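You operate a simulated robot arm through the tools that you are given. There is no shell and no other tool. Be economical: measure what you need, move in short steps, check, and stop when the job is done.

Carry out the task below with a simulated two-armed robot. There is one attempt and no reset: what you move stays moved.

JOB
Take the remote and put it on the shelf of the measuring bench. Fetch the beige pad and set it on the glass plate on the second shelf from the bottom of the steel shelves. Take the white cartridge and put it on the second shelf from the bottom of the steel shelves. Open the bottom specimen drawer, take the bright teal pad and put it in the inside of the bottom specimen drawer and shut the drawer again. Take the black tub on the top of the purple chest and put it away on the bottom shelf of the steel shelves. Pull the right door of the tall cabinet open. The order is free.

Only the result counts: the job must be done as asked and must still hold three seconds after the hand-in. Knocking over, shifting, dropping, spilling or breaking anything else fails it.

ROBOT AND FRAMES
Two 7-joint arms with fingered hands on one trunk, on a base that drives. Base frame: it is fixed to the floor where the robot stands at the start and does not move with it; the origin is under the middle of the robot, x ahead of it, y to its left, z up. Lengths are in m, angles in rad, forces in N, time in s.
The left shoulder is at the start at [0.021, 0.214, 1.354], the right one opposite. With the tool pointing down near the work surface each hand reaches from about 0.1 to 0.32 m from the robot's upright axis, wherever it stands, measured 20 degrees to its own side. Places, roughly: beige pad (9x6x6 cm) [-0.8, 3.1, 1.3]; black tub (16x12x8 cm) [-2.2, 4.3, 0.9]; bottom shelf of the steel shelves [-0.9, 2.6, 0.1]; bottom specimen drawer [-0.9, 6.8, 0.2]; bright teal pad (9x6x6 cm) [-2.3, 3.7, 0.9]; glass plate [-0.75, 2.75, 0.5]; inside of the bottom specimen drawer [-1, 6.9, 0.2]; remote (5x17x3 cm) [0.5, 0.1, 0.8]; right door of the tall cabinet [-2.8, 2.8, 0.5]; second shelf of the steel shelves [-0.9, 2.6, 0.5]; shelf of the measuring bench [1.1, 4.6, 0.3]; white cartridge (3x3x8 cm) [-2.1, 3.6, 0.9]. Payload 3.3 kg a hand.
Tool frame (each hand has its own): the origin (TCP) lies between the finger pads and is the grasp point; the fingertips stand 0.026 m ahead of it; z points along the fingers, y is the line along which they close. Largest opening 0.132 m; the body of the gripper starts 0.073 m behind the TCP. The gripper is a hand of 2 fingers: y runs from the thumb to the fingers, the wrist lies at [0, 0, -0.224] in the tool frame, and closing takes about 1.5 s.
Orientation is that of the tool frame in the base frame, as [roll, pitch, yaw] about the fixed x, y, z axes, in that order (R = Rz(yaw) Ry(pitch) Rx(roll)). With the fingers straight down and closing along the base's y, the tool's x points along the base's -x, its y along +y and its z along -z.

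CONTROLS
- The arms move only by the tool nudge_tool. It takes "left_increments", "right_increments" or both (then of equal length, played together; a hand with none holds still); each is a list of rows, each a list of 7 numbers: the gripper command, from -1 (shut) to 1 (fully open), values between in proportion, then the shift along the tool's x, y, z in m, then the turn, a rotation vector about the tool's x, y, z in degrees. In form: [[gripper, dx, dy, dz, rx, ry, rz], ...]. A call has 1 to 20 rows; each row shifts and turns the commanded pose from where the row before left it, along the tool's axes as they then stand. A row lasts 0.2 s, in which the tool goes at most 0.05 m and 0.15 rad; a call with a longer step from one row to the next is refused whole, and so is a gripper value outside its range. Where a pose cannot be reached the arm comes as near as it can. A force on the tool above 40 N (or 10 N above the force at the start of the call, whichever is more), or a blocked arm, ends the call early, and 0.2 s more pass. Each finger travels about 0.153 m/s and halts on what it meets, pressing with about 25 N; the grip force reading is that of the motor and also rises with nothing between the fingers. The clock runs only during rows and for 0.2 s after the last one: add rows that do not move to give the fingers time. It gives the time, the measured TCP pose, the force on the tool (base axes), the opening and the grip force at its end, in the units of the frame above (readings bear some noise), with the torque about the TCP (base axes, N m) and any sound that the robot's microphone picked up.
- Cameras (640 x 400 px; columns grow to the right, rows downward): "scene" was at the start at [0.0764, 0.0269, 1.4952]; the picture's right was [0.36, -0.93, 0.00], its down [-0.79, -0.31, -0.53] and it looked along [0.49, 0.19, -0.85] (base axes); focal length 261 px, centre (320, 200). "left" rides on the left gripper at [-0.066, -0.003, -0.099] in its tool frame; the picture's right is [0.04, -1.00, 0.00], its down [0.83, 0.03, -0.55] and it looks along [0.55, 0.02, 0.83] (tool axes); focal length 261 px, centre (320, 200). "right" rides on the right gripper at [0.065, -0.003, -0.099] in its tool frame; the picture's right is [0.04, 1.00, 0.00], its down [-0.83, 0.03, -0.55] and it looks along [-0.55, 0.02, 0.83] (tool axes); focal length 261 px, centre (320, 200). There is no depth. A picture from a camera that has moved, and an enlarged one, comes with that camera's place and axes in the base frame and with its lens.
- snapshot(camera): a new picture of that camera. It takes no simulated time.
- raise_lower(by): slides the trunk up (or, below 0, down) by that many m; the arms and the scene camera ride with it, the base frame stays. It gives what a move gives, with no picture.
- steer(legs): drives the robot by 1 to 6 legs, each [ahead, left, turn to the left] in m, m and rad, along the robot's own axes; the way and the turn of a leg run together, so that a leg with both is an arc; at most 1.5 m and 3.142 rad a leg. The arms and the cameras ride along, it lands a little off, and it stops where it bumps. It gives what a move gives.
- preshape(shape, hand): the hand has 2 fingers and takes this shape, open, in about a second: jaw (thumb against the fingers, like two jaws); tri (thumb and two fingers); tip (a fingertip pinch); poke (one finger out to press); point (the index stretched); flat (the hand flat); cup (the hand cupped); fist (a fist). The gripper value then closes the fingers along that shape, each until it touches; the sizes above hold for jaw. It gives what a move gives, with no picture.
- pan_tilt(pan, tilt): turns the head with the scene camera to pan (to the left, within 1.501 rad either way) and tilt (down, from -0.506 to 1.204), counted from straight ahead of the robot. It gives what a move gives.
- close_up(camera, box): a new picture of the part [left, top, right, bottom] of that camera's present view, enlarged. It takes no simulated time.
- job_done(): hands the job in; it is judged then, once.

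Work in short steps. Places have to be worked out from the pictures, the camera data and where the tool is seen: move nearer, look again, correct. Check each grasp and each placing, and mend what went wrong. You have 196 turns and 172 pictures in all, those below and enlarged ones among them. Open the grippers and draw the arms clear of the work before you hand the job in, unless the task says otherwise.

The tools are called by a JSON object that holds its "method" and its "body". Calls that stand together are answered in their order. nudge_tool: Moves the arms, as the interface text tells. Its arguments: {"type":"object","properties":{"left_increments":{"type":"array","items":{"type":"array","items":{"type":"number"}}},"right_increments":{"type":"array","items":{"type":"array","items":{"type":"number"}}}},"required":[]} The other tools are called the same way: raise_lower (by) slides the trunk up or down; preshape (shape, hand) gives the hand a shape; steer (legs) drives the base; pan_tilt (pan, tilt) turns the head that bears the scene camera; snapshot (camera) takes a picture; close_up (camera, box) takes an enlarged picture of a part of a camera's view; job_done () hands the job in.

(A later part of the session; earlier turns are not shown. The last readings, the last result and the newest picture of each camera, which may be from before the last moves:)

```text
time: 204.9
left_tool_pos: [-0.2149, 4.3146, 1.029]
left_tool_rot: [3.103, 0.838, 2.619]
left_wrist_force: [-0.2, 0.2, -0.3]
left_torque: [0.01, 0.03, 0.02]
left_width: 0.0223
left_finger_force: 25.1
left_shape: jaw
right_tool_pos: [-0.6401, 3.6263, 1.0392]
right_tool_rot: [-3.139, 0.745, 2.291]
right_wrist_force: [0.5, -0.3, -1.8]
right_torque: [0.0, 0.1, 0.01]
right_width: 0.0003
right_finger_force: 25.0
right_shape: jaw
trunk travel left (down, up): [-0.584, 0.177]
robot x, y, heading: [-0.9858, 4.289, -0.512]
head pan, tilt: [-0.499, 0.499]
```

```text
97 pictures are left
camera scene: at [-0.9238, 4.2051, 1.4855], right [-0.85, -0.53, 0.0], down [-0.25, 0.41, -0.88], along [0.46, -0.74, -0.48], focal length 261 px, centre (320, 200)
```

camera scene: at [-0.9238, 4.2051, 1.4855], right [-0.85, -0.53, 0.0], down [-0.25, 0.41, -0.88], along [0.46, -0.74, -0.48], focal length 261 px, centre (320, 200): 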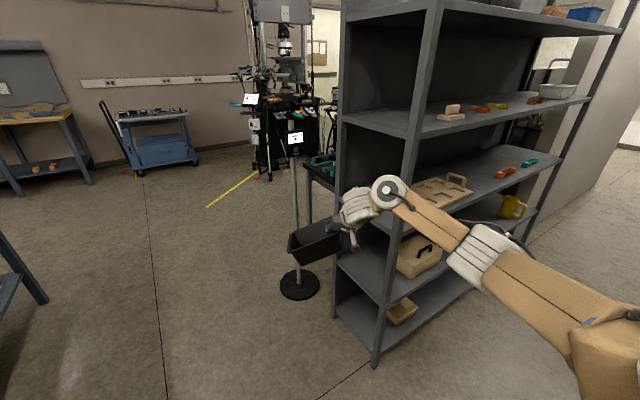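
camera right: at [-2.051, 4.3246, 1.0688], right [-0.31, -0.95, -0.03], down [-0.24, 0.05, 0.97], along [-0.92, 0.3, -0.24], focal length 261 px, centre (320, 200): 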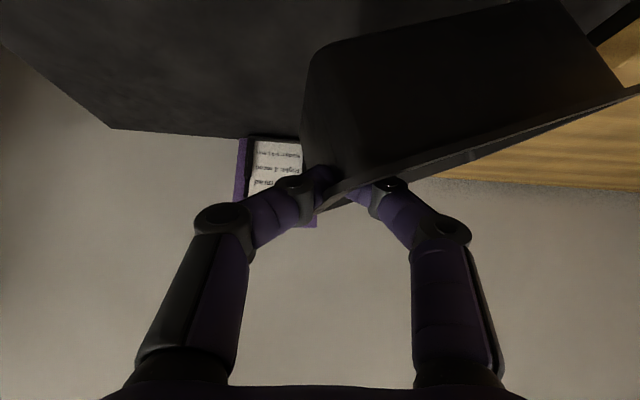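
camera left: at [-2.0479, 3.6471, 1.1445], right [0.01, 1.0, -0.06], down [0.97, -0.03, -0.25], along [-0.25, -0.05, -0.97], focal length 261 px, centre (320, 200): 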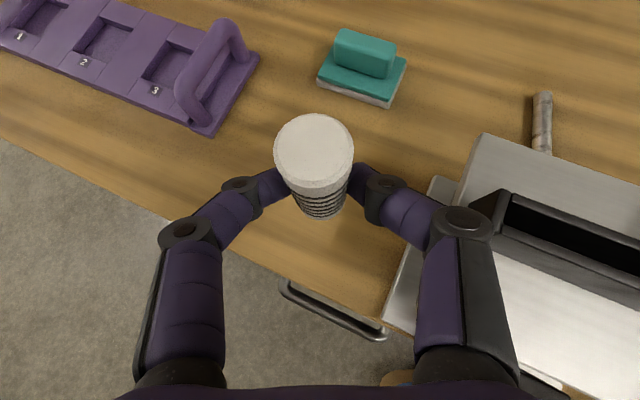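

I see the shelves well. I back 0.2 m and sidestep along their front, keeping the hands clear of the posts.

{"method": "steer", "body": {"legs": [[-0.22, 0, 0.035], [0, -1.0, 0]]}}

{"method": "pan_tilt", "body": {"pan": 0.0, "tilt": 0.6}}

{"method": "snapshot", "body": {"camera": "scene"}}

```text
time: 211.4
left_tool_pos: [-0.8717, 3.5584, 1.0286]
left_tool_rot: [3.103, 0.837, 2.652]
left_wrist_force: [0.7, 0.6, -0.9]
left_torque: [0.02, 0.0, 0.0]
left_width: 0.0223
left_finger_force: 25.2
left_shape: jaw
right_tool_pos: [-1.2744, 2.8572, 1.0384]
right_tool_rot: [-3.139, 0.743, 2.327]
right_wrist_force: [-0.1, 0.2, -1.7]
right_torque: [-0.02, 0.11, 0.05]
right_width: 0.0
right_finger_force: 24.7
right_shape: jaw
trunk travel left (down, up): [-0.584, 0.177]
robot x, y, heading: [-1.6413, 3.5045, -0.483]
head pan, tilt: [-0.499, 0.499]
```

```text
time: 212.3
left_tool_pos: [-0.8715, 3.5591, 1.0282]
left_tool_rot: [3.104, 0.838, 2.652]
left_wrist_force: [0.4, 0.4, -0.9]
left_torque: [0.0, -0.03, -0.01]
left_width: 0.0223
left_finger_force: 25.3
left_shape: jaw
right_tool_pos: [-1.2743, 2.8585, 1.0394]
right_tool_rot: [-3.141, 0.744, 2.327]
right_wrist_force: [-0.6, 0.2, -2.4]
right_torque: [-0.01, 0.09, 0.0]
right_width: 0.0
right_finger_force: 24.9
right_shape: jaw
trunk travel left (down, up): [-0.584, 0.177]
robot x, y, heading: [-1.6345, 3.508, -0.487]
head pan, tilt: [0.0, 0.6]
```

```text
96 pictures are left
camera scene: at [-1.5492, 3.4601, 1.4765], right [-0.46, -0.89, 0.0], down [-0.5, 0.26, -0.82], along [0.73, -0.38, -0.57], focal length 261 px, centre (320, 200)
```

scene: 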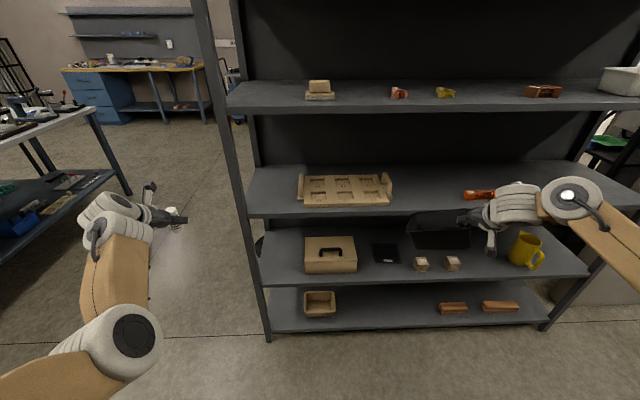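

I can now plan: tub to the bottom shelf between the wood tray and the red brick; the cartridge to the second shelf between the cups and the yellow mug. I align and lower the trunk.

{"method": "steer", "body": {"legs": [[0, 0, 0.045]]}}

{"method": "raise_lower", "body": {"by": -0.4}}

{"method": "raise_lower", "body": {"by": -0.16}}

{"method": "nudge_tool", "body": {"right_increments": [[-1, 0.02, 0, 0.02, 0, 0, 0], [-1, 0.025, 0, 0.01, 0, 0, 0], [-1, 0.025, 0, 0.01, 0, 0, 0], [-1, 0.025, 0, 0.01, 0, 0, 0], [-1, 0.025, 0, 0.01, 0, 0, 0], [-1, 0.025, 0, 0.01, 0, 0, 0]]}}

{"method": "snapshot", "body": {"camera": "scene"}}

```text
time: 213.1
left_tool_pos: [-0.8745, 3.594, 1.0296]
left_tool_rot: [3.104, 0.837, 2.699]
left_wrist_force: [-0.2, 1.1, -0.6]
left_torque: [-0.03, 0.0, 0.02]
left_width: 0.0224
left_finger_force: 25.3
left_shape: jaw
right_tool_pos: [-1.245, 2.8754, 1.0401]
right_tool_rot: [-3.139, 0.742, 2.369]
right_wrist_force: [-0.2, 0.3, -1.5]
right_torque: [-0.07, 0.1, -0.01]
right_width: 0.0
right_finger_force: 25.0
right_shape: jaw
trunk travel left (down, up): [-0.584, 0.177]
robot x, y, heading: [-1.6374, 3.5068, -0.435]
head pan, tilt: [0.0, 0.6]
```

```text
time: 216.9
left_tool_pos: [-0.8752, 3.5938, 0.6298]
left_tool_rot: [3.103, 0.838, 2.695]
left_wrist_force: [-0.1, 0.3, -0.3]
left_torque: [-0.03, 0.01, -0.01]
left_width: 0.0226
left_finger_force: 25.1
left_shape: jaw
right_tool_pos: [-1.2449, 2.8749, 0.6396]
right_tool_rot: [-3.14, 0.743, 2.371]
right_wrist_force: [0.4, 0.5, -1.4]
right_torque: [0.0, 0.09, 0.01]
right_width: 0.0002
right_finger_force: 25.1
right_shape: jaw
trunk travel left (down, up): [-0.184, 0.577]
robot x, y, heading: [-1.6398, 3.5054, -0.437]
head pan, tilt: [0.0, 0.6]
```

```text
time: 218.8
left_tool_pos: [-0.8748, 3.5933, 0.4702]
left_tool_rot: [3.102, 0.838, 2.697]
left_wrist_force: [-0.3, 0.7, -0.3]
left_torque: [0.0, 0.02, -0.01]
left_width: 0.0226
left_finger_force: 25.2
left_shape: jaw
right_tool_pos: [-1.2458, 2.8748, 0.4797]
right_tool_rot: [-3.14, 0.743, 2.37]
right_wrist_force: [-0.4, -0.8, -1.8]
right_torque: [-0.02, 0.1, 0.05]
right_width: 0.0
right_finger_force: 24.8
right_shape: jaw
trunk travel left (down, up): [-0.024, 0.737]
robot x, y, heading: [-1.6366, 3.5103, -0.435]
head pan, tilt: [0.0, 0.6]
```

```text
time: 220.2
left_tool_pos: [-0.8745, 3.5932, 0.4679]
left_tool_rot: [3.104, 0.836, 2.696]
left_wrist_force: [0.9, -0.1, 0.0]
left_torque: [-0.02, 0.02, 0.02]
left_width: 0.0224
left_finger_force: 24.8
left_shape: jaw
right_tool_pos: [-1.2894, 2.916, 0.3309]
right_tool_rot: [-3.138, 0.743, 2.373]
right_wrist_force: [0.2, 0.8, -2.6]
right_torque: [-0.04, 0.1, -0.01]
right_width: 0.0
right_finger_force: 25.3
right_shape: jaw
trunk travel left (down, up): [-0.024, 0.737]
robot x, y, heading: [-1.6403, 3.508, -0.436]
head pan, tilt: [0.0, 0.6]
```

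```text
95 pictures are left
camera scene: at [-1.4372, 3.4129, 0.9039], right [-0.42, -0.91, 0.0], down [-0.51, 0.24, -0.82], along [0.75, -0.35, -0.57], focal length 261 px, centre (320, 200)
```

scene: 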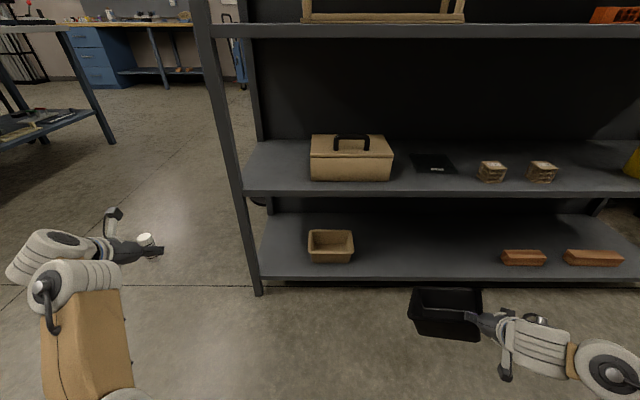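

Tub is level-ish above the floor in front. I drive 0.39 m forward so it comes over the bottom shelf.

{"method": "steer", "body": {"legs": [[0.39, 0, 0]]}}

{"method": "pan_tilt", "body": {"pan": -0.4, "tilt": 0.7}}

{"method": "snapshot", "body": {"camera": "scene"}}

{"method": "snapshot", "body": {"camera": "right"}}

```text
time: 222.7
left_tool_pos: [-0.5253, 3.4274, 0.4689]
left_tool_rot: [3.103, 0.838, 2.693]
left_wrist_force: [0.0, 0.1, 0.6]
left_torque: [-0.01, 0.01, 0.0]
left_width: 0.0221
left_finger_force: 24.5
left_shape: jaw
right_tool_pos: [-0.9442, 2.7531, 0.3258]
right_tool_rot: [-3.129, 0.733, 2.379]
right_wrist_force: [1.2, 0.9, -1.2]
right_torque: [0.0, 0.11, 0.04]
right_width: 0.0002
right_finger_force: 24.6
right_shape: jaw
trunk travel left (down, up): [-0.024, 0.737]
robot x, y, heading: [-1.289, 3.337, -0.441]
head pan, tilt: [0.0, 0.6]
stopped in leg 1: the robot was blocked; the commanded pose is now the measured one
```

```text
time: 223.6
left_tool_pos: [-0.5255, 3.4258, 0.4697]
left_tool_rot: [3.104, 0.836, 2.693]
left_wrist_force: [-0.3, -0.8, -0.4]
left_torque: [-0.02, 0.0, 0.0]
left_width: 0.0222
left_finger_force: 25.1
left_shape: jaw
right_tool_pos: [-0.9446, 2.7534, 0.3273]
right_tool_rot: [-3.129, 0.734, 2.38]
right_wrist_force: [0.4, 0.3, -2.0]
right_torque: [-0.01, 0.1, -0.02]
right_width: 0.0
right_finger_force: 25.0
right_shape: jaw
trunk travel left (down, up): [-0.024, 0.737]
robot x, y, heading: [-1.2908, 3.3404, -0.438]
head pan, tilt: [-0.4, 0.7]
```

```text
94 pictures are left
camera scene: at [-1.1109, 3.2227, 0.8953], right [-0.74, -0.67, 0.0], down [-0.43, 0.48, -0.76], along [0.51, -0.57, -0.64], focal length 261 px, centre (320, 200)
```

scene: 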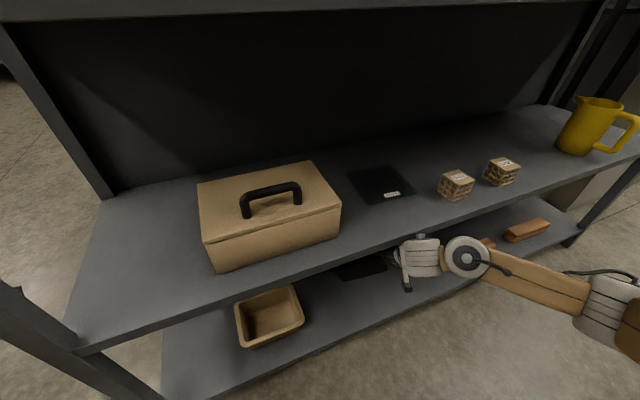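

```text
93 pictures are left
camera right: at [-1.0282, 2.8318, 0.3573], right [0.67, 0.74, -0.04], down [0.21, -0.14, 0.97], along [0.71, -0.66, -0.25], focal length 261 px, centre (320, 200)
```

right: 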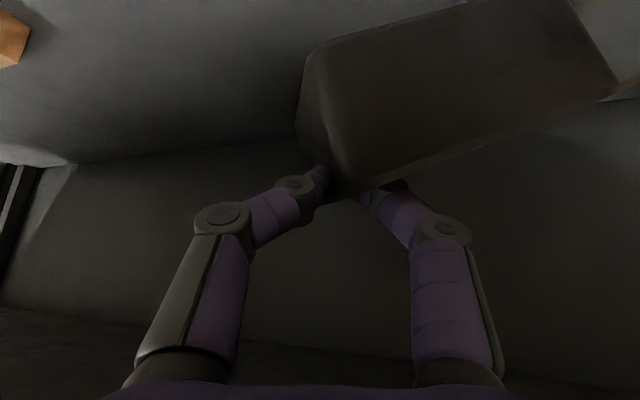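

The tub is over the bottom shelf, fully inside its edge. I lower it straight down with the arm.

{"method": "nudge_tool", "body": {"right_increments": [[-1, 0.0134, 0, 0.0148, 0, 0, 0], [-1, 0.0134, 0, 0.0148, 0, 0, 0], [-1, 0.0134, 0, 0.0148, 0, 0, 0], [-1, 0.0134, 0, 0.0148, 0, 0, 0], [-1, 0.0134, 0, 0.0148, 0, 0, 0]]}}

{"method": "snapshot", "body": {"camera": "right"}}

```text
time: 224.8
left_tool_pos: [-0.524, 3.4251, 0.4681]
left_tool_rot: [3.101, 0.839, 2.693]
left_wrist_force: [0.0, -0.8, -0.3]
left_torque: [-0.04, 0.04, 0.02]
left_width: 0.0225
left_finger_force: 24.5
left_shape: jaw
right_tool_pos: [-0.9436, 2.7525, 0.2272]
right_tool_rot: [-3.129, 0.734, 2.379]
right_wrist_force: [-0.5, 0.4, -0.2]
right_torque: [-0.01, -0.04, -0.02]
right_width: 0.0
right_finger_force: 25.7
right_shape: jaw
trunk travel left (down, up): [-0.024, 0.737]
robot x, y, heading: [-1.2909, 3.3403, -0.439]
head pan, tilt: [-0.4, 0.7]
```

```text
92 pictures are left
camera right: at [-1.028, 2.8303, 0.257], right [0.67, 0.74, -0.04], down [0.21, -0.14, 0.97], along [0.71, -0.66, -0.25], focal length 261 px, centre (320, 200)
```

right: 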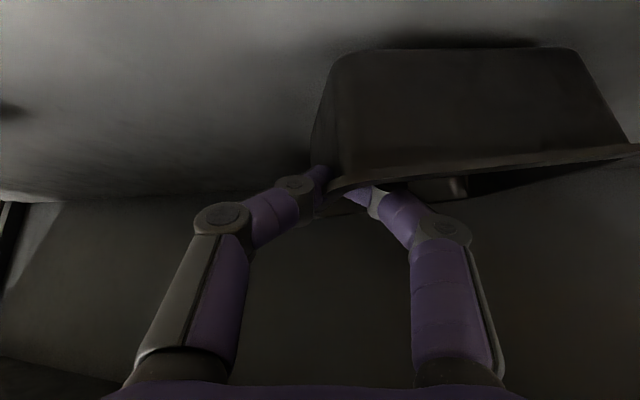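

The tub's far end has landed and it is levelling. A little further down.

{"method": "nudge_tool", "body": {"right_increments": [[-1, 0.0067, 0, 0.0074, 0, 0, 0], [-1, 0.0067, 0, 0.0074, 0, 0, 0], [-1, 0.004, 0, 0.0044, 0, 0, 0]]}}

{"method": "snapshot", "body": {"camera": "right"}}

```text
time: 225.6
left_tool_pos: [-0.5253, 3.4264, 0.4692]
left_tool_rot: [3.103, 0.839, 2.692]
left_wrist_force: [0.5, -0.4, -0.1]
left_torque: [-0.02, 0.04, 0.02]
left_width: 0.0226
left_finger_force: 24.9
left_shape: jaw
right_tool_pos: [-0.9449, 2.7517, 0.2008]
right_tool_rot: [-3.131, 0.733, 2.379]
right_wrist_force: [0.4, 0.6, -0.1]
right_torque: [-0.02, -0.09, -0.04]
right_width: 0.0002
right_finger_force: 25.5
right_shape: jaw
trunk travel left (down, up): [-0.024, 0.737]
robot x, y, heading: [-1.2902, 3.3412, -0.438]
head pan, tilt: [-0.4, 0.7]
```

```text
91 pictures are left
camera right: at [-1.0286, 2.8312, 0.2312], right [0.67, 0.74, -0.04], down [0.21, -0.14, 0.97], along [0.71, -0.66, -0.25], focal length 261 px, centre (320, 200)
```

right: 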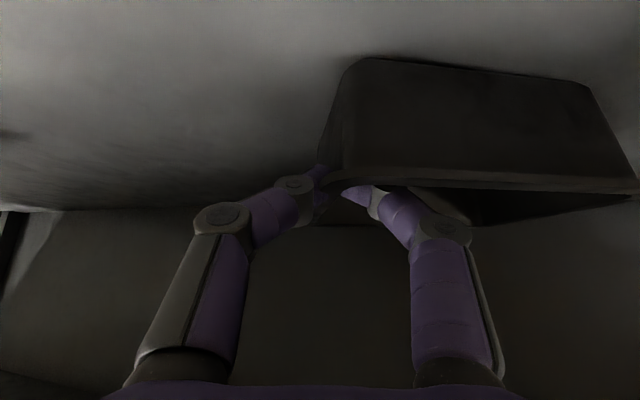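

The tub is level on the shelf. I open the right hand and withdraw along the tool axis.

{"method": "nudge_tool", "body": {"right_increments": [[-0.6, 0, 0, 0, 0, 0, 0], [-0.3, 0, 0, 0, 0, 0, 0], [0.0, 0, 0, 0, 0, 0, 0], [0.1, 0, 0, 0, 0, 0, 0], [0.1, 0, 0, -0.02, 0, 0, 0], [0.1, 0, 0, -0.02, 0, 0, 0], [0.1, 0, 0, -0.02, 0, 0, 0]]}}

{"method": "snapshot", "body": {"camera": "right"}}

```text
time: 227.2
left_tool_pos: [-0.5245, 3.4263, 0.4693]
left_tool_rot: [3.104, 0.839, 2.694]
left_wrist_force: [0.0, -0.4, -0.3]
left_torque: [-0.02, 0.0, 0.0]
left_width: 0.0224
left_finger_force: 24.9
left_shape: jaw
right_tool_pos: [-0.9736, 2.7806, 0.2472]
right_tool_rot: [-3.13, 0.735, 2.379]
right_wrist_force: [0.2, -0.3, -0.1]
right_torque: [0.0, -0.01, -0.01]
right_width: 0.072
right_finger_force: 0.1
right_shape: jaw
trunk travel left (down, up): [-0.024, 0.737]
robot x, y, heading: [-1.2865, 3.3424, -0.444]
head pan, tilt: [-0.4, 0.7]
```

```text
90 pictures are left
camera right: at [-1.0579, 2.8589, 0.2777], right [0.67, 0.74, -0.04], down [0.21, -0.14, 0.97], along [0.71, -0.66, -0.25], focal length 261 px, centre (320, 200)
```

right: 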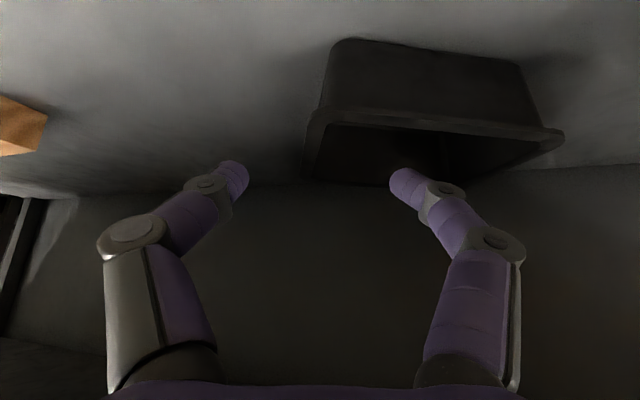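

{"method": "nudge_tool", "body": {"right_increments": [[0.1, -0.013, 0, -0.02, 0, 0, 0], [0.1, -0.013, 0, -0.02, 0, 0, 0]]}}

{"method": "steer", "body": {"legs": [[-0.4, 0, 0]]}}

{"method": "pan_tilt", "body": {"pan": -0.2, "tilt": 0.6}}

{"method": "snapshot", "body": {"camera": "scene"}}

```text
time: 227.8
left_tool_pos: [-0.5242, 3.4267, 0.4687]
left_tool_rot: [3.103, 0.838, 2.693]
left_wrist_force: [0.1, -0.6, -0.8]
left_torque: [0.01, 0.04, -0.01]
left_width: 0.0221
left_finger_force: 25.2
left_shape: jaw
right_tool_pos: [-0.9785, 2.7849, 0.2952]
right_tool_rot: [-3.131, 0.734, 2.377]
right_wrist_force: [0.2, -0.4, 0.3]
right_torque: [-0.04, 0.02, 0.0]
right_width: 0.0722
right_finger_force: 0.0
right_shape: jaw
trunk travel left (down, up): [-0.024, 0.737]
robot x, y, heading: [-1.2907, 3.3411, -0.446]
head pan, tilt: [-0.4, 0.7]
```

```text
time: 230.3
left_tool_pos: [-0.8888, 3.6, 0.4684]
left_tool_rot: [3.103, 0.839, 2.697]
left_wrist_force: [0.7, 0.6, 0.3]
left_torque: [0.0, 0.01, 0.04]
left_width: 0.0223
left_finger_force: 25.0
left_shape: jaw
right_tool_pos: [-1.3398, 2.9575, 0.294]
right_tool_rot: [-3.131, 0.734, 2.38]
right_wrist_force: [-0.1, 0.0, -0.5]
right_torque: [0.0, 0.01, 0.0]
right_width: 0.0723
right_finger_force: 0.0
right_shape: jaw
trunk travel left (down, up): [-0.024, 0.737]
robot x, y, heading: [-1.6526, 3.5136, -0.436]
head pan, tilt: [-0.4, 0.7]
```

```text
time: 231.0
left_tool_pos: [-0.889, 3.6011, 0.468]
left_tool_rot: [3.104, 0.839, 2.699]
left_wrist_force: [0.4, -0.1, -0.9]
left_torque: [0.01, -0.03, 0.01]
left_width: 0.022
left_finger_force: 24.9
left_shape: jaw
right_tool_pos: [-1.3407, 2.9574, 0.2935]
right_tool_rot: [-3.133, 0.734, 2.383]
right_wrist_force: [0.0, 0.2, -0.1]
right_torque: [-0.01, 0.01, -0.02]
right_width: 0.072
right_finger_force: 0.1
right_shape: jaw
trunk travel left (down, up): [-0.024, 0.737]
robot x, y, heading: [-1.6575, 3.5094, -0.435]
head pan, tilt: [-0.201, 0.6]
```

```text
89 pictures are left
camera scene: at [-1.4606, 3.4046, 0.9039], right [-0.6, -0.8, 0.0], down [-0.45, 0.34, -0.82], along [0.66, -0.49, -0.57], focal length 261 px, centre (320, 200)
```

scene: 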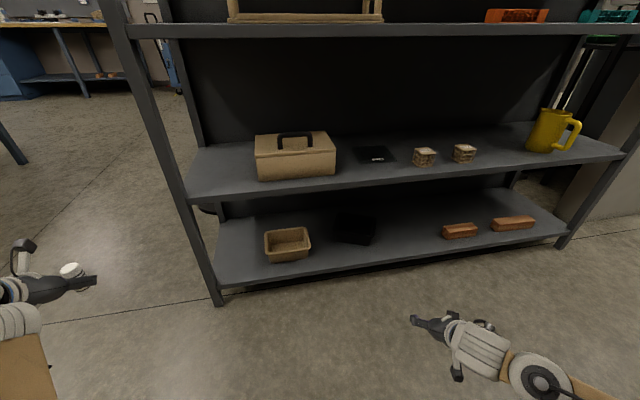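

The tub is in place on the bottom shelf. Now the cartridge: I raise the trunk so the hand is above the second shelf and sidestep right, checking the space there.

{"method": "raise_lower", "body": {"by": 0.15}}

{"method": "steer", "body": {"legs": [[0, -0.75, 0]]}}

{"method": "pan_tilt", "body": {"pan": -0.6, "tilt": 0.5}}

{"method": "snapshot", "body": {"camera": "scene"}}

```text
time: 232.8
left_tool_pos: [-0.89, 3.5999, 0.6184]
left_tool_rot: [3.102, 0.836, 2.697]
left_wrist_force: [-0.3, 0.5, -0.3]
left_torque: [-0.02, 0.04, 0.02]
left_width: 0.0224
left_finger_force: 25.2
left_shape: jaw
right_tool_pos: [-1.3412, 2.9572, 0.4423]
right_tool_rot: [-3.132, 0.732, 2.383]
right_wrist_force: [0.0, -0.7, -0.5]
right_torque: [0.0, 0.04, 0.01]
right_width: 0.0723
right_finger_force: 0.1
right_shape: jaw
trunk travel left (down, up): [-0.174, 0.587]
robot x, y, heading: [-1.6528, 3.5126, -0.441]
head pan, tilt: [-0.201, 0.6]
```

```text
time: 236.9
left_tool_pos: [-1.2082, 2.9155, 0.6187]
left_tool_rot: [3.103, 0.838, 2.702]
left_wrist_force: [-0.4, 0.2, -0.1]
left_torque: [-0.02, 0.02, 0.02]
left_width: 0.0225
left_finger_force: 25.2
left_shape: jaw
right_tool_pos: [-1.6576, 2.2705, 0.4455]
right_tool_rot: [-3.132, 0.736, 2.386]
right_wrist_force: [-0.4, 0.0, 0.4]
right_torque: [-0.03, -0.01, 0.0]
right_width: 0.072
right_finger_force: 0.1
right_shape: jaw
trunk travel left (down, up): [-0.174, 0.587]
robot x, y, heading: [-1.9738, 2.8226, -0.432]
head pan, tilt: [-0.201, 0.6]
```

```text
time: 237.8
left_tool_pos: [-1.209, 2.9155, 0.6191]
left_tool_rot: [3.103, 0.837, 2.701]
left_wrist_force: [0.7, 0.1, -0.6]
left_torque: [0.02, 0.03, -0.01]
left_width: 0.0226
left_finger_force: 24.8
left_shape: jaw
right_tool_pos: [-1.6579, 2.2698, 0.4443]
right_tool_rot: [-3.131, 0.736, 2.386]
right_wrist_force: [0.3, 0.5, -0.2]
right_torque: [-0.01, -0.01, 0.01]
right_width: 0.072
right_finger_force: 0.1
right_shape: jaw
trunk travel left (down, up): [-0.174, 0.587]
robot x, y, heading: [-1.9731, 2.8231, -0.43]
head pan, tilt: [-0.6, 0.499]
```

```text
88 pictures are left
camera scene: at [-1.8552, 2.7146, 1.071], right [-0.86, -0.51, 0.0], down [-0.25, 0.41, -0.88], along [0.45, -0.75, -0.48], focal length 261 px, centre (320, 200)
```

scene: 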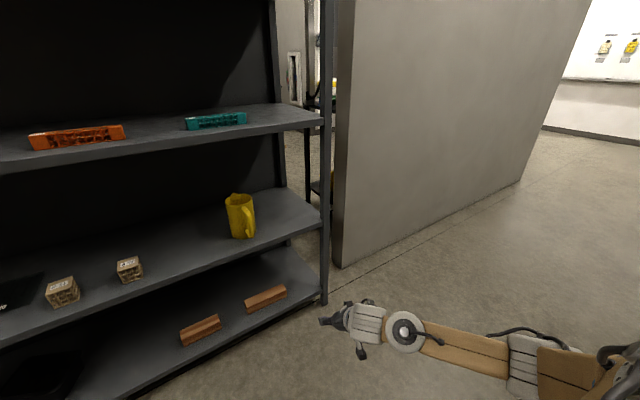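

A wall continues the shelf line on the right, but the right hand stays clear of it. I sidestep the rest and look with the left camera before going in.

{"method": "steer", "body": {"legs": [[0, -0.53, 0], [0.15, 0, 0]]}}

{"method": "pan_tilt", "body": {"pan": 0.3, "tilt": 0.6}}

{"method": "snapshot", "body": {"camera": "scene"}}

{"method": "snapshot", "body": {"camera": "left"}}

```text
time: 241.8
left_tool_pos: [-1.2903, 2.3694, 0.6194]
left_tool_rot: [3.104, 0.837, 2.692]
left_wrist_force: [-0.6, 0.4, -0.3]
left_torque: [-0.01, 0.02, -0.04]
left_width: 0.022
left_finger_force: 24.9
left_shape: jaw
right_tool_pos: [-1.7454, 1.7288, 0.4427]
right_tool_rot: [-3.132, 0.735, 2.377]
right_wrist_force: [0.1, 0.4, 0.2]
right_torque: [-0.02, 0.03, 0.0]
right_width: 0.0719
right_finger_force: 0.1
right_shape: jaw
trunk travel left (down, up): [-0.174, 0.587]
robot x, y, heading: [-2.0576, 2.282, -0.437]
head pan, tilt: [-0.6, 0.499]
```

```text
time: 243.0
left_tool_pos: [-1.2909, 2.3698, 0.6192]
left_tool_rot: [3.104, 0.838, 2.692]
left_wrist_force: [0.8, 0.6, 0.2]
left_torque: [0.04, 0.04, 0.01]
left_width: 0.0222
left_finger_force: 25.0
left_shape: jaw
right_tool_pos: [-1.7451, 1.7275, 0.4444]
right_tool_rot: [-3.132, 0.735, 2.378]
right_wrist_force: [0.4, -0.3, -0.4]
right_torque: [-0.01, -0.01, 0.02]
right_width: 0.072
right_finger_force: 0.0
right_shape: jaw
trunk travel left (down, up): [-0.174, 0.587]
robot x, y, heading: [-2.0527, 2.2859, -0.439]
head pan, tilt: [0.3, 0.6]
```

```text
87 pictures are left
camera scene: at [-1.8976, 2.2409, 1.062], right [-0.14, -0.99, 0.0], down [-0.56, 0.08, -0.82], along [0.82, -0.12, -0.57], focal length 261 px, centre (320, 200)
```

scene: 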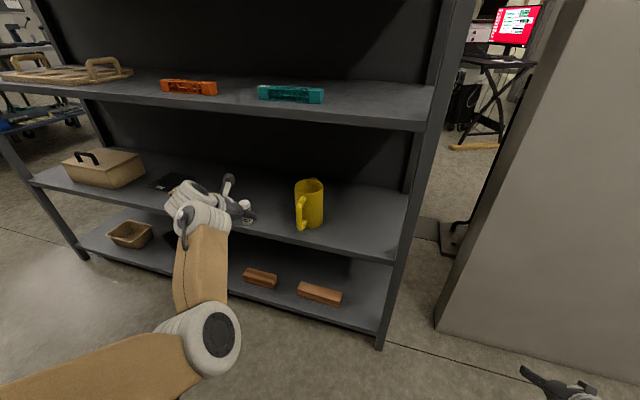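

```text
86 pictures are left
camera left: at [-1.3207, 2.3764, 0.7339], right [-0.43, -0.9, -0.06], down [-0.87, 0.43, -0.25], along [0.25, -0.06, -0.97], focal length 261 px, centre (320, 200)
```

left: 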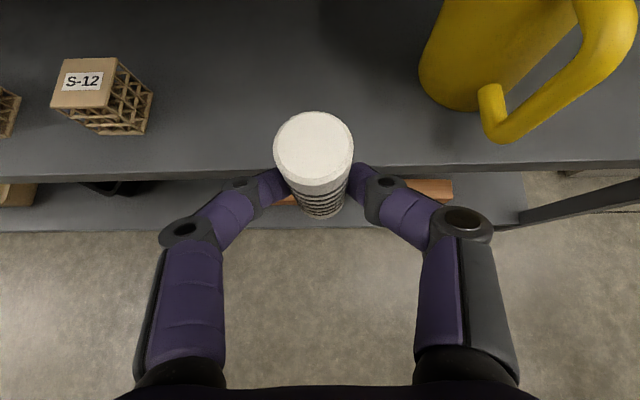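

The gap between cup and mug is in front of the hand. I move in 0.14 m and slightly left, then lower.

{"method": "steer", "body": {"legs": [[0.14, 0.015, 0]]}}

{"method": "raise_lower", "body": {"by": -0.055}}

{"method": "snapshot", "body": {"camera": "left"}}

{"method": "close_up", "body": {"camera": "scene", "box": [140, 150, 360, 290]}}

```text
time: 244.3
left_tool_pos: [-1.158, 2.3227, 0.6187]
left_tool_rot: [3.104, 0.836, 2.691]
left_wrist_force: [1.0, 0.7, -0.7]
left_torque: [-0.01, 0.02, -0.01]
left_width: 0.022
left_finger_force: 24.6
left_shape: jaw
right_tool_pos: [-1.6124, 1.6816, 0.4437]
right_tool_rot: [-3.132, 0.734, 2.375]
right_wrist_force: [0.2, 0.8, 0.3]
right_torque: [0.03, 0.01, 0.03]
right_width: 0.0721
right_finger_force: 0.0
right_shape: jaw
trunk travel left (down, up): [-0.174, 0.587]
robot x, y, heading: [-1.9211, 2.2394, -0.436]
head pan, tilt: [0.3, 0.6]
```

```text
time: 245.3
left_tool_pos: [-1.1576, 2.3212, 0.5647]
left_tool_rot: [3.104, 0.838, 2.692]
left_wrist_force: [0.0, 0.4, -0.8]
left_torque: [0.01, -0.01, 0.01]
left_width: 0.0223
left_finger_force: 24.5
left_shape: jaw
right_tool_pos: [-1.6124, 1.6811, 0.3896]
right_tool_rot: [-3.13, 0.736, 2.376]
right_wrist_force: [0.5, -0.3, -0.1]
right_torque: [-0.01, 0.04, 0.01]
right_width: 0.0722
right_finger_force: 0.1
right_shape: jaw
trunk travel left (down, up): [-0.119, 0.642]
robot x, y, heading: [-1.9239, 2.2444, -0.444]
head pan, tilt: [0.3, 0.6]
```

```text
85 pictures are left
camera left: at [-1.1874, 2.3294, 0.6794], right [-0.43, -0.9, -0.06], down [-0.87, 0.43, -0.25], along [0.25, -0.06, -0.97], focal length 261 px, centre (320, 200)
```

left: 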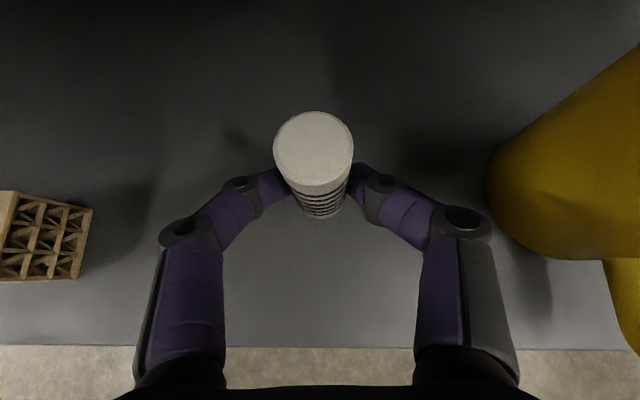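

```text
2.86 times, centred on (250, 220) of scene
camera zoom: at [-1.7474, 2.1865, 1.0049], right [-0.14, -0.99, 0.0], down [-0.56, 0.08, -0.82], along [0.82, -0.12, -0.57], focal length 746 px, centre (520, 143)
```

zoom: 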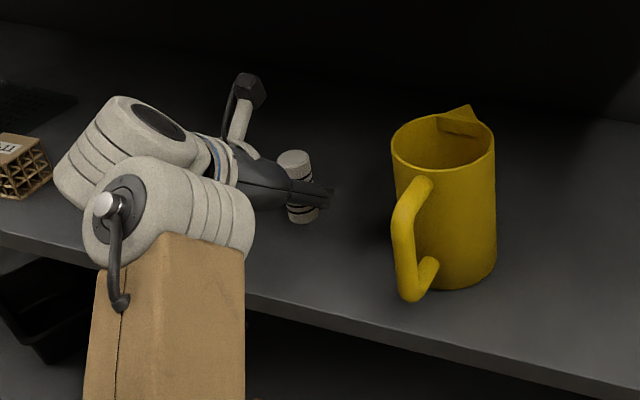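

I lower in small steps watching the force.

{"method": "nudge_tool", "body": {"left_increments": [[-1, 0.0035, 0, 0.0035, 0, 0, 0], [-1, 0.0035, 0, 0.0035, 0, 0, 0], [-1, 0.0035, 0, 0.0035, 0, 0, 0]]}}

{"method": "nudge_tool", "body": {"left_increments": [[-1, 0.0035, 0, 0.0035, 0, 0, 0], [-1, 0.0018, 0, 0.0018, 0, 0, 0]]}}

{"method": "snapshot", "body": {"camera": "left"}}

```text
time: 246.1
left_tool_pos: [-1.1552, 2.3227, 0.5502]
left_tool_rot: [3.101, 0.838, 2.689]
left_wrist_force: [0.3, -0.1, -0.6]
left_torque: [0.03, -0.01, -0.03]
left_width: 0.0222
left_finger_force: 25.3
left_shape: jaw
right_tool_pos: [-1.6129, 1.6812, 0.3899]
right_tool_rot: [-3.131, 0.734, 2.375]
right_wrist_force: [0.1, 0.5, 0.0]
right_torque: [0.0, -0.03, 0.0]
right_width: 0.0722
right_finger_force: 0.0
right_shape: jaw
trunk travel left (down, up): [-0.119, 0.642]
robot x, y, heading: [-1.9235, 2.2364, -0.436]
head pan, tilt: [0.3, 0.6]
```

```text
time: 246.7
left_tool_pos: [-1.1577, 2.3228, 0.543]
left_tool_rot: [3.101, 0.841, 2.688]
left_wrist_force: [-1.3, -0.9, 4.3]
left_torque: [-0.05, 0.0, -0.01]
left_width: 0.0224
left_finger_force: 25.2
left_shape: jaw
right_tool_pos: [-1.6138, 1.6802, 0.39]
right_tool_rot: [-3.132, 0.734, 2.375]
right_wrist_force: [-0.3, -0.1, 0.0]
right_torque: [-0.02, 0.0, 0.0]
right_width: 0.072
right_finger_force: 0.1
right_shape: jaw
trunk travel left (down, up): [-0.119, 0.642]
robot x, y, heading: [-1.9216, 2.2402, -0.441]
head pan, tilt: [0.3, 0.6]
```

```text
83 pictures are left
camera left: at [-1.1865, 2.3295, 0.6581], right [-0.43, -0.9, -0.06], down [-0.87, 0.43, -0.25], along [0.25, -0.06, -0.97], focal length 261 px, centre (320, 200)
```

left: 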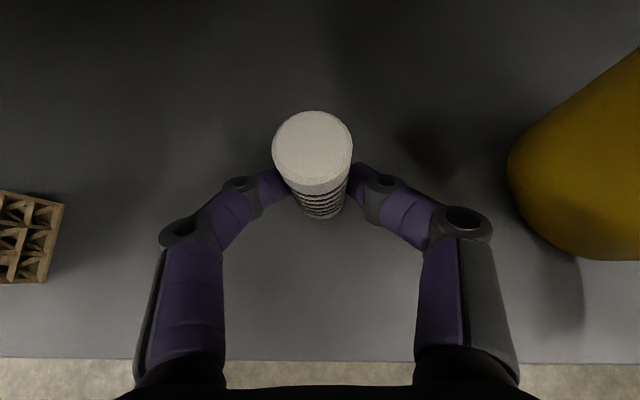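

Contact (4 N). I open and withdraw along the tool axis.

{"method": "nudge_tool", "body": {"left_increments": [[-0.5, 0, 0, 0, 0, 0, 0], [-0.25, 0, 0, 0, 0, 0, 0], [0.1, 0, 0, 0, 0, 0, 0], [0.1, 0, 0, 0, 0, 0, 0], [0.1, 0, 0, -0.015, 0, 0, 0], [0.1, 0, 0, -0.025, 0, 0, 0], [0.1, 0, 0, -0.025, 0, 0, 0]]}}

{"method": "snapshot", "body": {"camera": "left"}}

```text
time: 248.3
left_tool_pos: [-1.1999, 2.3403, 0.5845]
left_tool_rot: [3.103, 0.837, 2.691]
left_wrist_force: [-0.6, -0.2, -0.1]
left_torque: [0.01, 0.02, 0.01]
left_width: 0.072
left_finger_force: 0.0
left_shape: jaw
right_tool_pos: [-1.6122, 1.6812, 0.3885]
right_tool_rot: [-3.132, 0.734, 2.376]
right_wrist_force: [0.1, 0.1, 0.2]
right_torque: [0.0, 0.01, -0.02]
right_width: 0.0721
right_finger_force: 0.1
right_shape: jaw
trunk travel left (down, up): [-0.119, 0.642]
robot x, y, heading: [-1.9234, 2.237, -0.443]
head pan, tilt: [0.3, 0.6]
```

```text
82 pictures are left
camera left: at [-1.2308, 2.348, 0.6996], right [-0.43, -0.9, -0.06], down [-0.87, 0.43, -0.25], along [0.25, -0.06, -0.97], focal length 261 px, centre (320, 200)
```

left: 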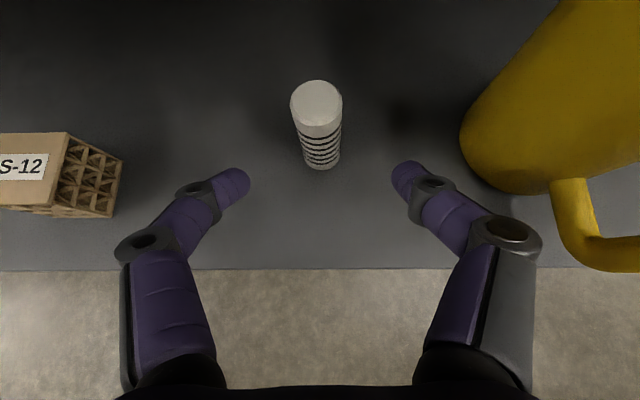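

The cartridge stands on the second shelf. Next the beige pad on the fourth shelf (z≈1.3): I back off, raise the trunk fully, and sidestep left.

{"method": "steer", "body": {"legs": [[-0.27, 0, 0]]}}

{"method": "raise_lower", "body": {"by": 0.4}}

{"method": "raise_lower", "body": {"by": 0.24}}

{"method": "steer", "body": {"legs": [[0, 0.8, 0]]}}

{"method": "pan_tilt", "body": {"pan": 0.2, "tilt": 0.35}}

{"method": "snapshot", "body": {"camera": "scene"}}

```text
time: 250.2
left_tool_pos: [-1.4417, 2.4568, 0.5845]
left_tool_rot: [3.103, 0.838, 2.695]
left_wrist_force: [-1.0, -0.1, 0.0]
left_torque: [0.01, -0.01, -0.02]
left_width: 0.0723
left_finger_force: 0.0
left_shape: jaw
right_tool_pos: [-1.8524, 1.7963, 0.3889]
right_tool_rot: [-3.13, 0.735, 2.38]
right_wrist_force: [-0.5, -0.2, 0.0]
right_torque: [-0.02, 0.02, 0.0]
right_width: 0.072
right_finger_force: 0.0
right_shape: jaw
trunk travel left (down, up): [-0.119, 0.642]
robot x, y, heading: [-2.1636, 2.3511, -0.443]
head pan, tilt: [0.3, 0.6]
```

```text
time: 254.0
left_tool_pos: [-1.4417, 2.4577, 0.9838]
left_tool_rot: [3.103, 0.839, 2.693]
left_wrist_force: [0.4, -0.5, 0.0]
left_torque: [0.03, -0.01, 0.0]
left_width: 0.0721
left_finger_force: 0.1
left_shape: jaw
right_tool_pos: [-1.851, 1.7971, 0.7895]
right_tool_rot: [-3.13, 0.734, 2.38]
right_wrist_force: [0.5, 1.3, 0.5]
right_torque: [-0.02, 0.02, 0.01]
right_width: 0.0721
right_finger_force: 0.0
right_shape: jaw
trunk travel left (down, up): [-0.519, 0.242]
robot x, y, heading: [-2.1678, 2.3527, -0.445]
head pan, tilt: [0.3, 0.6]
```

```text
time: 256.5
left_tool_pos: [-1.4412, 2.4562, 1.2241]
left_tool_rot: [3.102, 0.837, 2.695]
left_wrist_force: [-0.1, -0.4, -0.3]
left_torque: [0.0, 0.0, 0.01]
left_width: 0.0721
left_finger_force: 0.1
left_shape: jaw
right_tool_pos: [-1.8508, 1.7956, 1.0294]
right_tool_rot: [-3.131, 0.735, 2.378]
right_wrist_force: [-0.1, 0.7, 0.2]
right_torque: [0.01, 0.0, 0.02]
right_width: 0.0721
right_finger_force: 0.1
right_shape: jaw
trunk travel left (down, up): [-0.759, 0.002]
robot x, y, heading: [-2.1644, 2.3488, -0.438]
head pan, tilt: [0.3, 0.6]
```

```text
time: 260.7
left_tool_pos: [-1.1027, 3.1723, 1.2246]
left_tool_rot: [3.104, 0.838, 2.693]
left_wrist_force: [-0.5, 0.2, -0.9]
left_torque: [-0.01, -0.02, 0.01]
left_width: 0.0722
left_finger_force: 0.2
left_shape: jaw
right_tool_pos: [-1.5151, 2.5127, 1.0288]
right_tool_rot: [-3.13, 0.734, 2.377]
right_wrist_force: [0.6, 0.0, -0.7]
right_torque: [-0.03, 0.02, 0.03]
right_width: 0.0721
right_finger_force: 0.0
right_shape: jaw
trunk travel left (down, up): [-0.759, 0.002]
robot x, y, heading: [-1.828, 3.0662, -0.439]
head pan, tilt: [0.3, 0.6]
```

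```text
time: 261.5
left_tool_pos: [-1.1037, 3.172, 1.2228]
left_tool_rot: [3.102, 0.837, 2.693]
left_wrist_force: [-0.7, 0.0, 0.4]
left_torque: [-0.01, 0.02, 0.03]
left_width: 0.0722
left_finger_force: 0.1
left_shape: jaw
right_tool_pos: [-1.5145, 2.5122, 1.0297]
right_tool_rot: [-3.133, 0.734, 2.377]
right_wrist_force: [0.1, 0.0, 0.4]
right_torque: [0.0, -0.02, 0.01]
right_width: 0.072
right_finger_force: 0.1
right_shape: jaw
trunk travel left (down, up): [-0.759, 0.002]
robot x, y, heading: [-1.8261, 3.0704, -0.446]
head pan, tilt: [0.201, 0.351]
```

```text
81 pictures are left
camera scene: at [-1.725, 3.0439, 1.6743], right [-0.24, -0.97, 0.0], down [-0.33, 0.08, -0.94], along [0.91, -0.22, -0.34], focal length 261 px, centre (320, 200)
```

scene: 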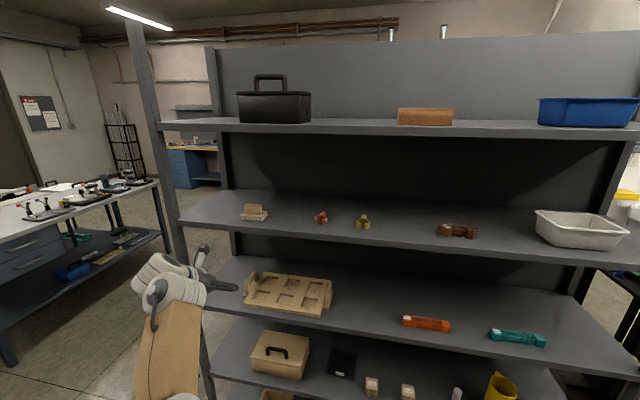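

{"method": "close_up", "body": {"camera": "scene", "box": [150, 170, 380, 400]}}

```text
1.74 times, centred on (265, 285) of scene
camera zoom: at [-1.725, 3.0439, 1.6743], right [-0.24, -0.97, 0.0], down [-0.33, 0.08, -0.94], along [0.91, -0.22, -0.34], focal length 454 px, centre (416, 52)
```

zoom: 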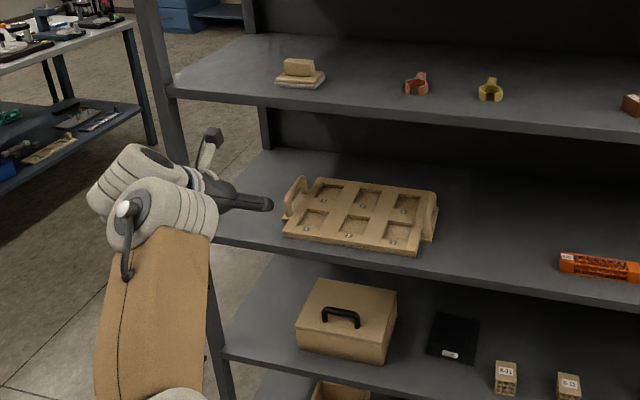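

The beige pad is at about (−0.82, 3.07), rotated ~20° clockwise, handle on top at z≈1.345. I turn the robot right a bit and flatten and raise the left hand.

{"method": "steer", "body": {"legs": [[0, 0, -0.2]]}}

{"method": "nudge_tool", "body": {"left_increments": [[1, -0.01, 0, -0.008, 0, -6, 0], [1, -0.01, 0, -0.008, 0, -6, 0], [1, -0.02, 0, -0.01, 0, -5, 0], [1, -0.027, 0, -0.012, 3.3, 0, 1.5], [1, -0.027, 0, -0.012, 3.4, 0, 1.6], [1, -0.027, 0, -0.012, 0, 0, 0]]}}

{"method": "snapshot", "body": {"camera": "left"}}

```text
time: 262.7
left_tool_pos: [-1.0984, 3.0255, 1.2252]
left_tool_rot: [3.104, 0.837, 2.491]
left_wrist_force: [-0.3, -0.2, 0.1]
left_torque: [-0.03, 0.0, 0.0]
left_width: 0.0723
left_finger_force: 0.2
left_shape: jaw
right_tool_pos: [-1.6325, 2.4613, 1.0285]
right_tool_rot: [-3.132, 0.734, 2.175]
right_wrist_force: [-1.5, 0.2, -0.2]
right_torque: [-0.03, 0.0, 0.0]
right_width: 0.0721
right_finger_force: 0.1
right_shape: jaw
trunk travel left (down, up): [-0.759, 0.002]
robot x, y, heading: [-1.825, 3.0678, -0.64]
head pan, tilt: [0.201, 0.351]
```

```text
time: 264.1
left_tool_pos: [-1.0981, 3.0194, 1.3605]
left_tool_rot: [3.086, 1.134, 2.339]
left_wrist_force: [0.0, 0.1, -0.8]
left_torque: [0.01, -0.01, 0.02]
left_width: 0.132
left_finger_force: 0.0
left_shape: jaw
right_tool_pos: [-1.6328, 2.4605, 1.0297]
right_tool_rot: [-3.13, 0.734, 2.175]
right_wrist_force: [0.3, -0.3, -0.1]
right_torque: [-0.02, -0.01, 0.03]
right_width: 0.0722
right_finger_force: 0.0
right_shape: jaw
trunk travel left (down, up): [-0.759, 0.002]
robot x, y, heading: [-1.8238, 3.0698, -0.641]
head pan, tilt: [0.201, 0.351]
```

```text
79 pictures are left
camera left: at [-1.1479, 3.0579, 1.4625], right [-0.69, -0.72, -0.06], down [-0.59, 0.62, -0.52], along [0.41, -0.32, -0.85], focal length 261 px, centre (320, 200)
```

left: 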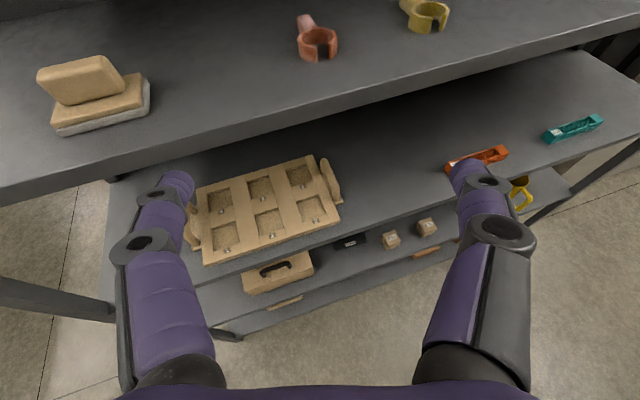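

Pad centre ≈ (−0.845, 3.074), shelf z≈1.30. I sidestep left 0.195 and forward 0.05, then check alignment.

{"method": "steer", "body": {"legs": [[0, 0.195, 0], [0.05, 0, 0]]}}

{"method": "snapshot", "body": {"camera": "left"}}

{"method": "close_up", "body": {"camera": "scene", "box": [140, 130, 360, 290]}}

```text
time: 266.1
left_tool_pos: [-0.9402, 3.1453, 1.3597]
left_tool_rot: [3.086, 1.129, 2.34]
left_wrist_force: [0.4, -0.4, -0.6]
left_torque: [0.01, 0.0, 0.0]
left_width: 0.1321
left_finger_force: 0.1
left_shape: jaw
right_tool_pos: [-1.4735, 2.5852, 1.0291]
right_tool_rot: [-3.13, 0.734, 2.178]
right_wrist_force: [-0.2, -0.6, 0.3]
right_torque: [0.0, 0.03, -0.01]
right_width: 0.0721
right_finger_force: 0.0
right_shape: jaw
trunk travel left (down, up): [-0.759, 0.002]
robot x, y, heading: [-1.6666, 3.1953, -0.642]
head pan, tilt: [0.201, 0.351]
```

```text
78 pictures are left
camera left: at [-0.9893, 3.1824, 1.4605], right [-0.69, -0.72, -0.06], down [-0.59, 0.62, -0.52], along [0.41, -0.32, -0.85], focal length 261 px, centre (320, 200)
```

left: 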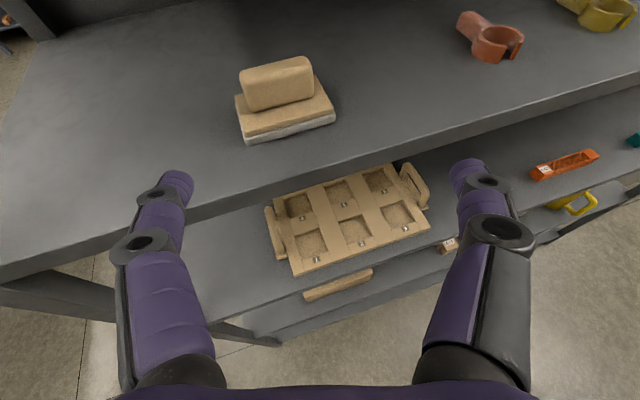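

```text
2.50 times, centred on (250, 210) of scene
camera zoom: at [-1.5736, 3.1477, 1.6742], right [-0.43, -0.9, 0.0], down [-0.31, 0.15, -0.94], along [0.85, -0.4, -0.35], focal length 653 px, centre (495, 175)
```

zoom: 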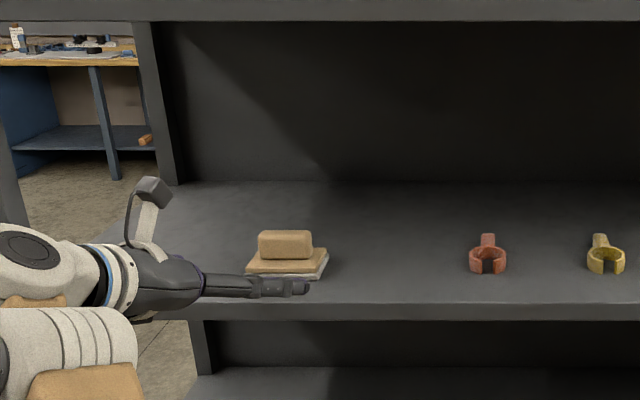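

The pad is rotated less than I thought; I turn the hand ~14° left, then advance 8 cm along its direction.

{"method": "nudge_tool", "body": {"left_increments": [[1, 0, 0, 0, -6.4, 0, -3], [1, 0, 0, 0, -6.4, 0, -3], [1, -0.006, 0, 0.021, 0, 0, 0], [1, -0.006, 0, 0.021, 0, 0, 0], [1, -0.006, 0, 0.021, 0, 0, 0]]}}

{"method": "snapshot", "body": {"camera": "left"}}

```text
time: 267.4
left_tool_pos: [-0.8846, 3.112, 1.3492]
left_tool_rot: [3.084, 1.136, 2.585]
left_wrist_force: [-0.9, 0.0, -0.2]
left_torque: [0.02, 0.02, 0.01]
left_width: 0.132
left_finger_force: 0.1
left_shape: jaw
right_tool_pos: [-1.4756, 2.5856, 1.0284]
right_tool_rot: [-3.131, 0.735, 2.175]
right_wrist_force: [-0.1, 0.0, -0.2]
right_torque: [-0.01, 0.0, 0.01]
right_width: 0.0719
right_finger_force: 0.0
right_shape: jaw
trunk travel left (down, up): [-0.759, 0.002]
robot x, y, heading: [-1.6657, 3.1937, -0.641]
head pan, tilt: [0.201, 0.351]
```

```text
76 pictures are left
camera left: at [-0.9422, 3.1384, 1.4509], right [-0.5, -0.87, -0.06], down [-0.72, 0.45, -0.52], along [0.48, -0.21, -0.85], focal length 261 px, centre (320, 200)
```

left: 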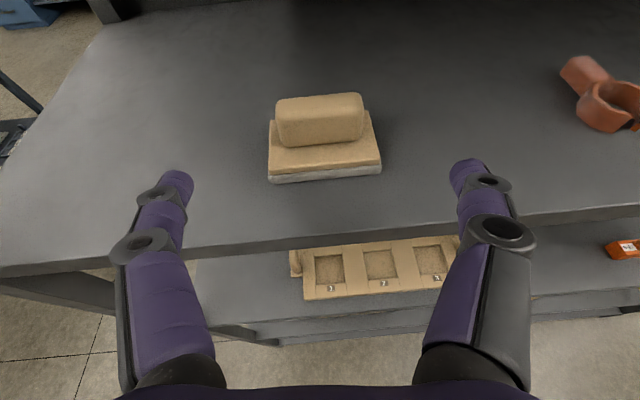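

Well aligned. I advance 5.5 cm more and close on the handle.

{"method": "nudge_tool", "body": {"left_increments": [[1, -0.009, 0, 0.017, 0, 0, 0], [1, -0.009, 0, 0.017, 0, 0, 0], [1, -0.009, 0, 0.017, 0, 0, 0], [0.5, 0, 0, 0, 0, 0, 0], [0.2, 0, 0, 0, 0, 0, 0], [-0.2, 0, 0, 0, 0, 0, 0], [-0.6, 0, 0, 0, 0, 0, 0], [-1, 0, 0, 0, 0, 0, 0], [-1, 0, 0, 0, 0, 0, 0], [-1, 0, 0, 0, 0, 0, 0]]}}

{"method": "snapshot", "body": {"camera": "left"}}

```text
time: 269.6
left_tool_pos: [-0.8349, 3.0856, 1.3514]
left_tool_rot: [3.083, 1.138, 2.584]
left_wrist_force: [0.7, 1.2, -0.1]
left_torque: [-0.03, -0.01, 0.02]
left_width: 0.0002
left_finger_force: 25.2
left_shape: jaw
right_tool_pos: [-1.4758, 2.5866, 1.0279]
right_tool_rot: [-3.131, 0.734, 2.176]
right_wrist_force: [0.5, -0.2, 0.2]
right_torque: [0.01, -0.02, 0.02]
right_width: 0.072
right_finger_force: 0.1
right_shape: jaw
trunk travel left (down, up): [-0.759, 0.002]
robot x, y, heading: [-1.6665, 3.1955, -0.643]
head pan, tilt: [0.201, 0.351]
```

```text
75 pictures are left
camera left: at [-0.892, 3.1112, 1.4543], right [-0.5, -0.87, -0.06], down [-0.72, 0.45, -0.52], along [0.48, -0.21, -0.85], focal length 261 px, centre (320, 200)
```

left: 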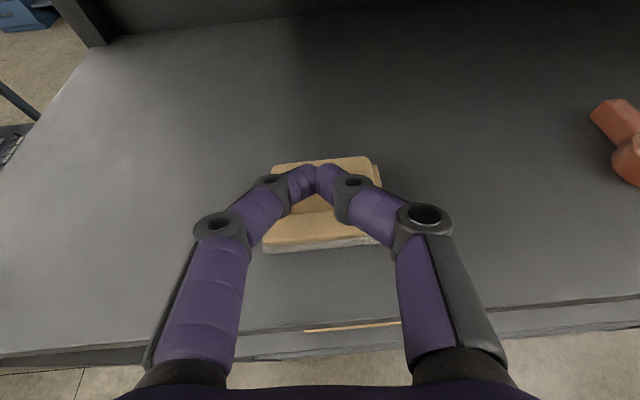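

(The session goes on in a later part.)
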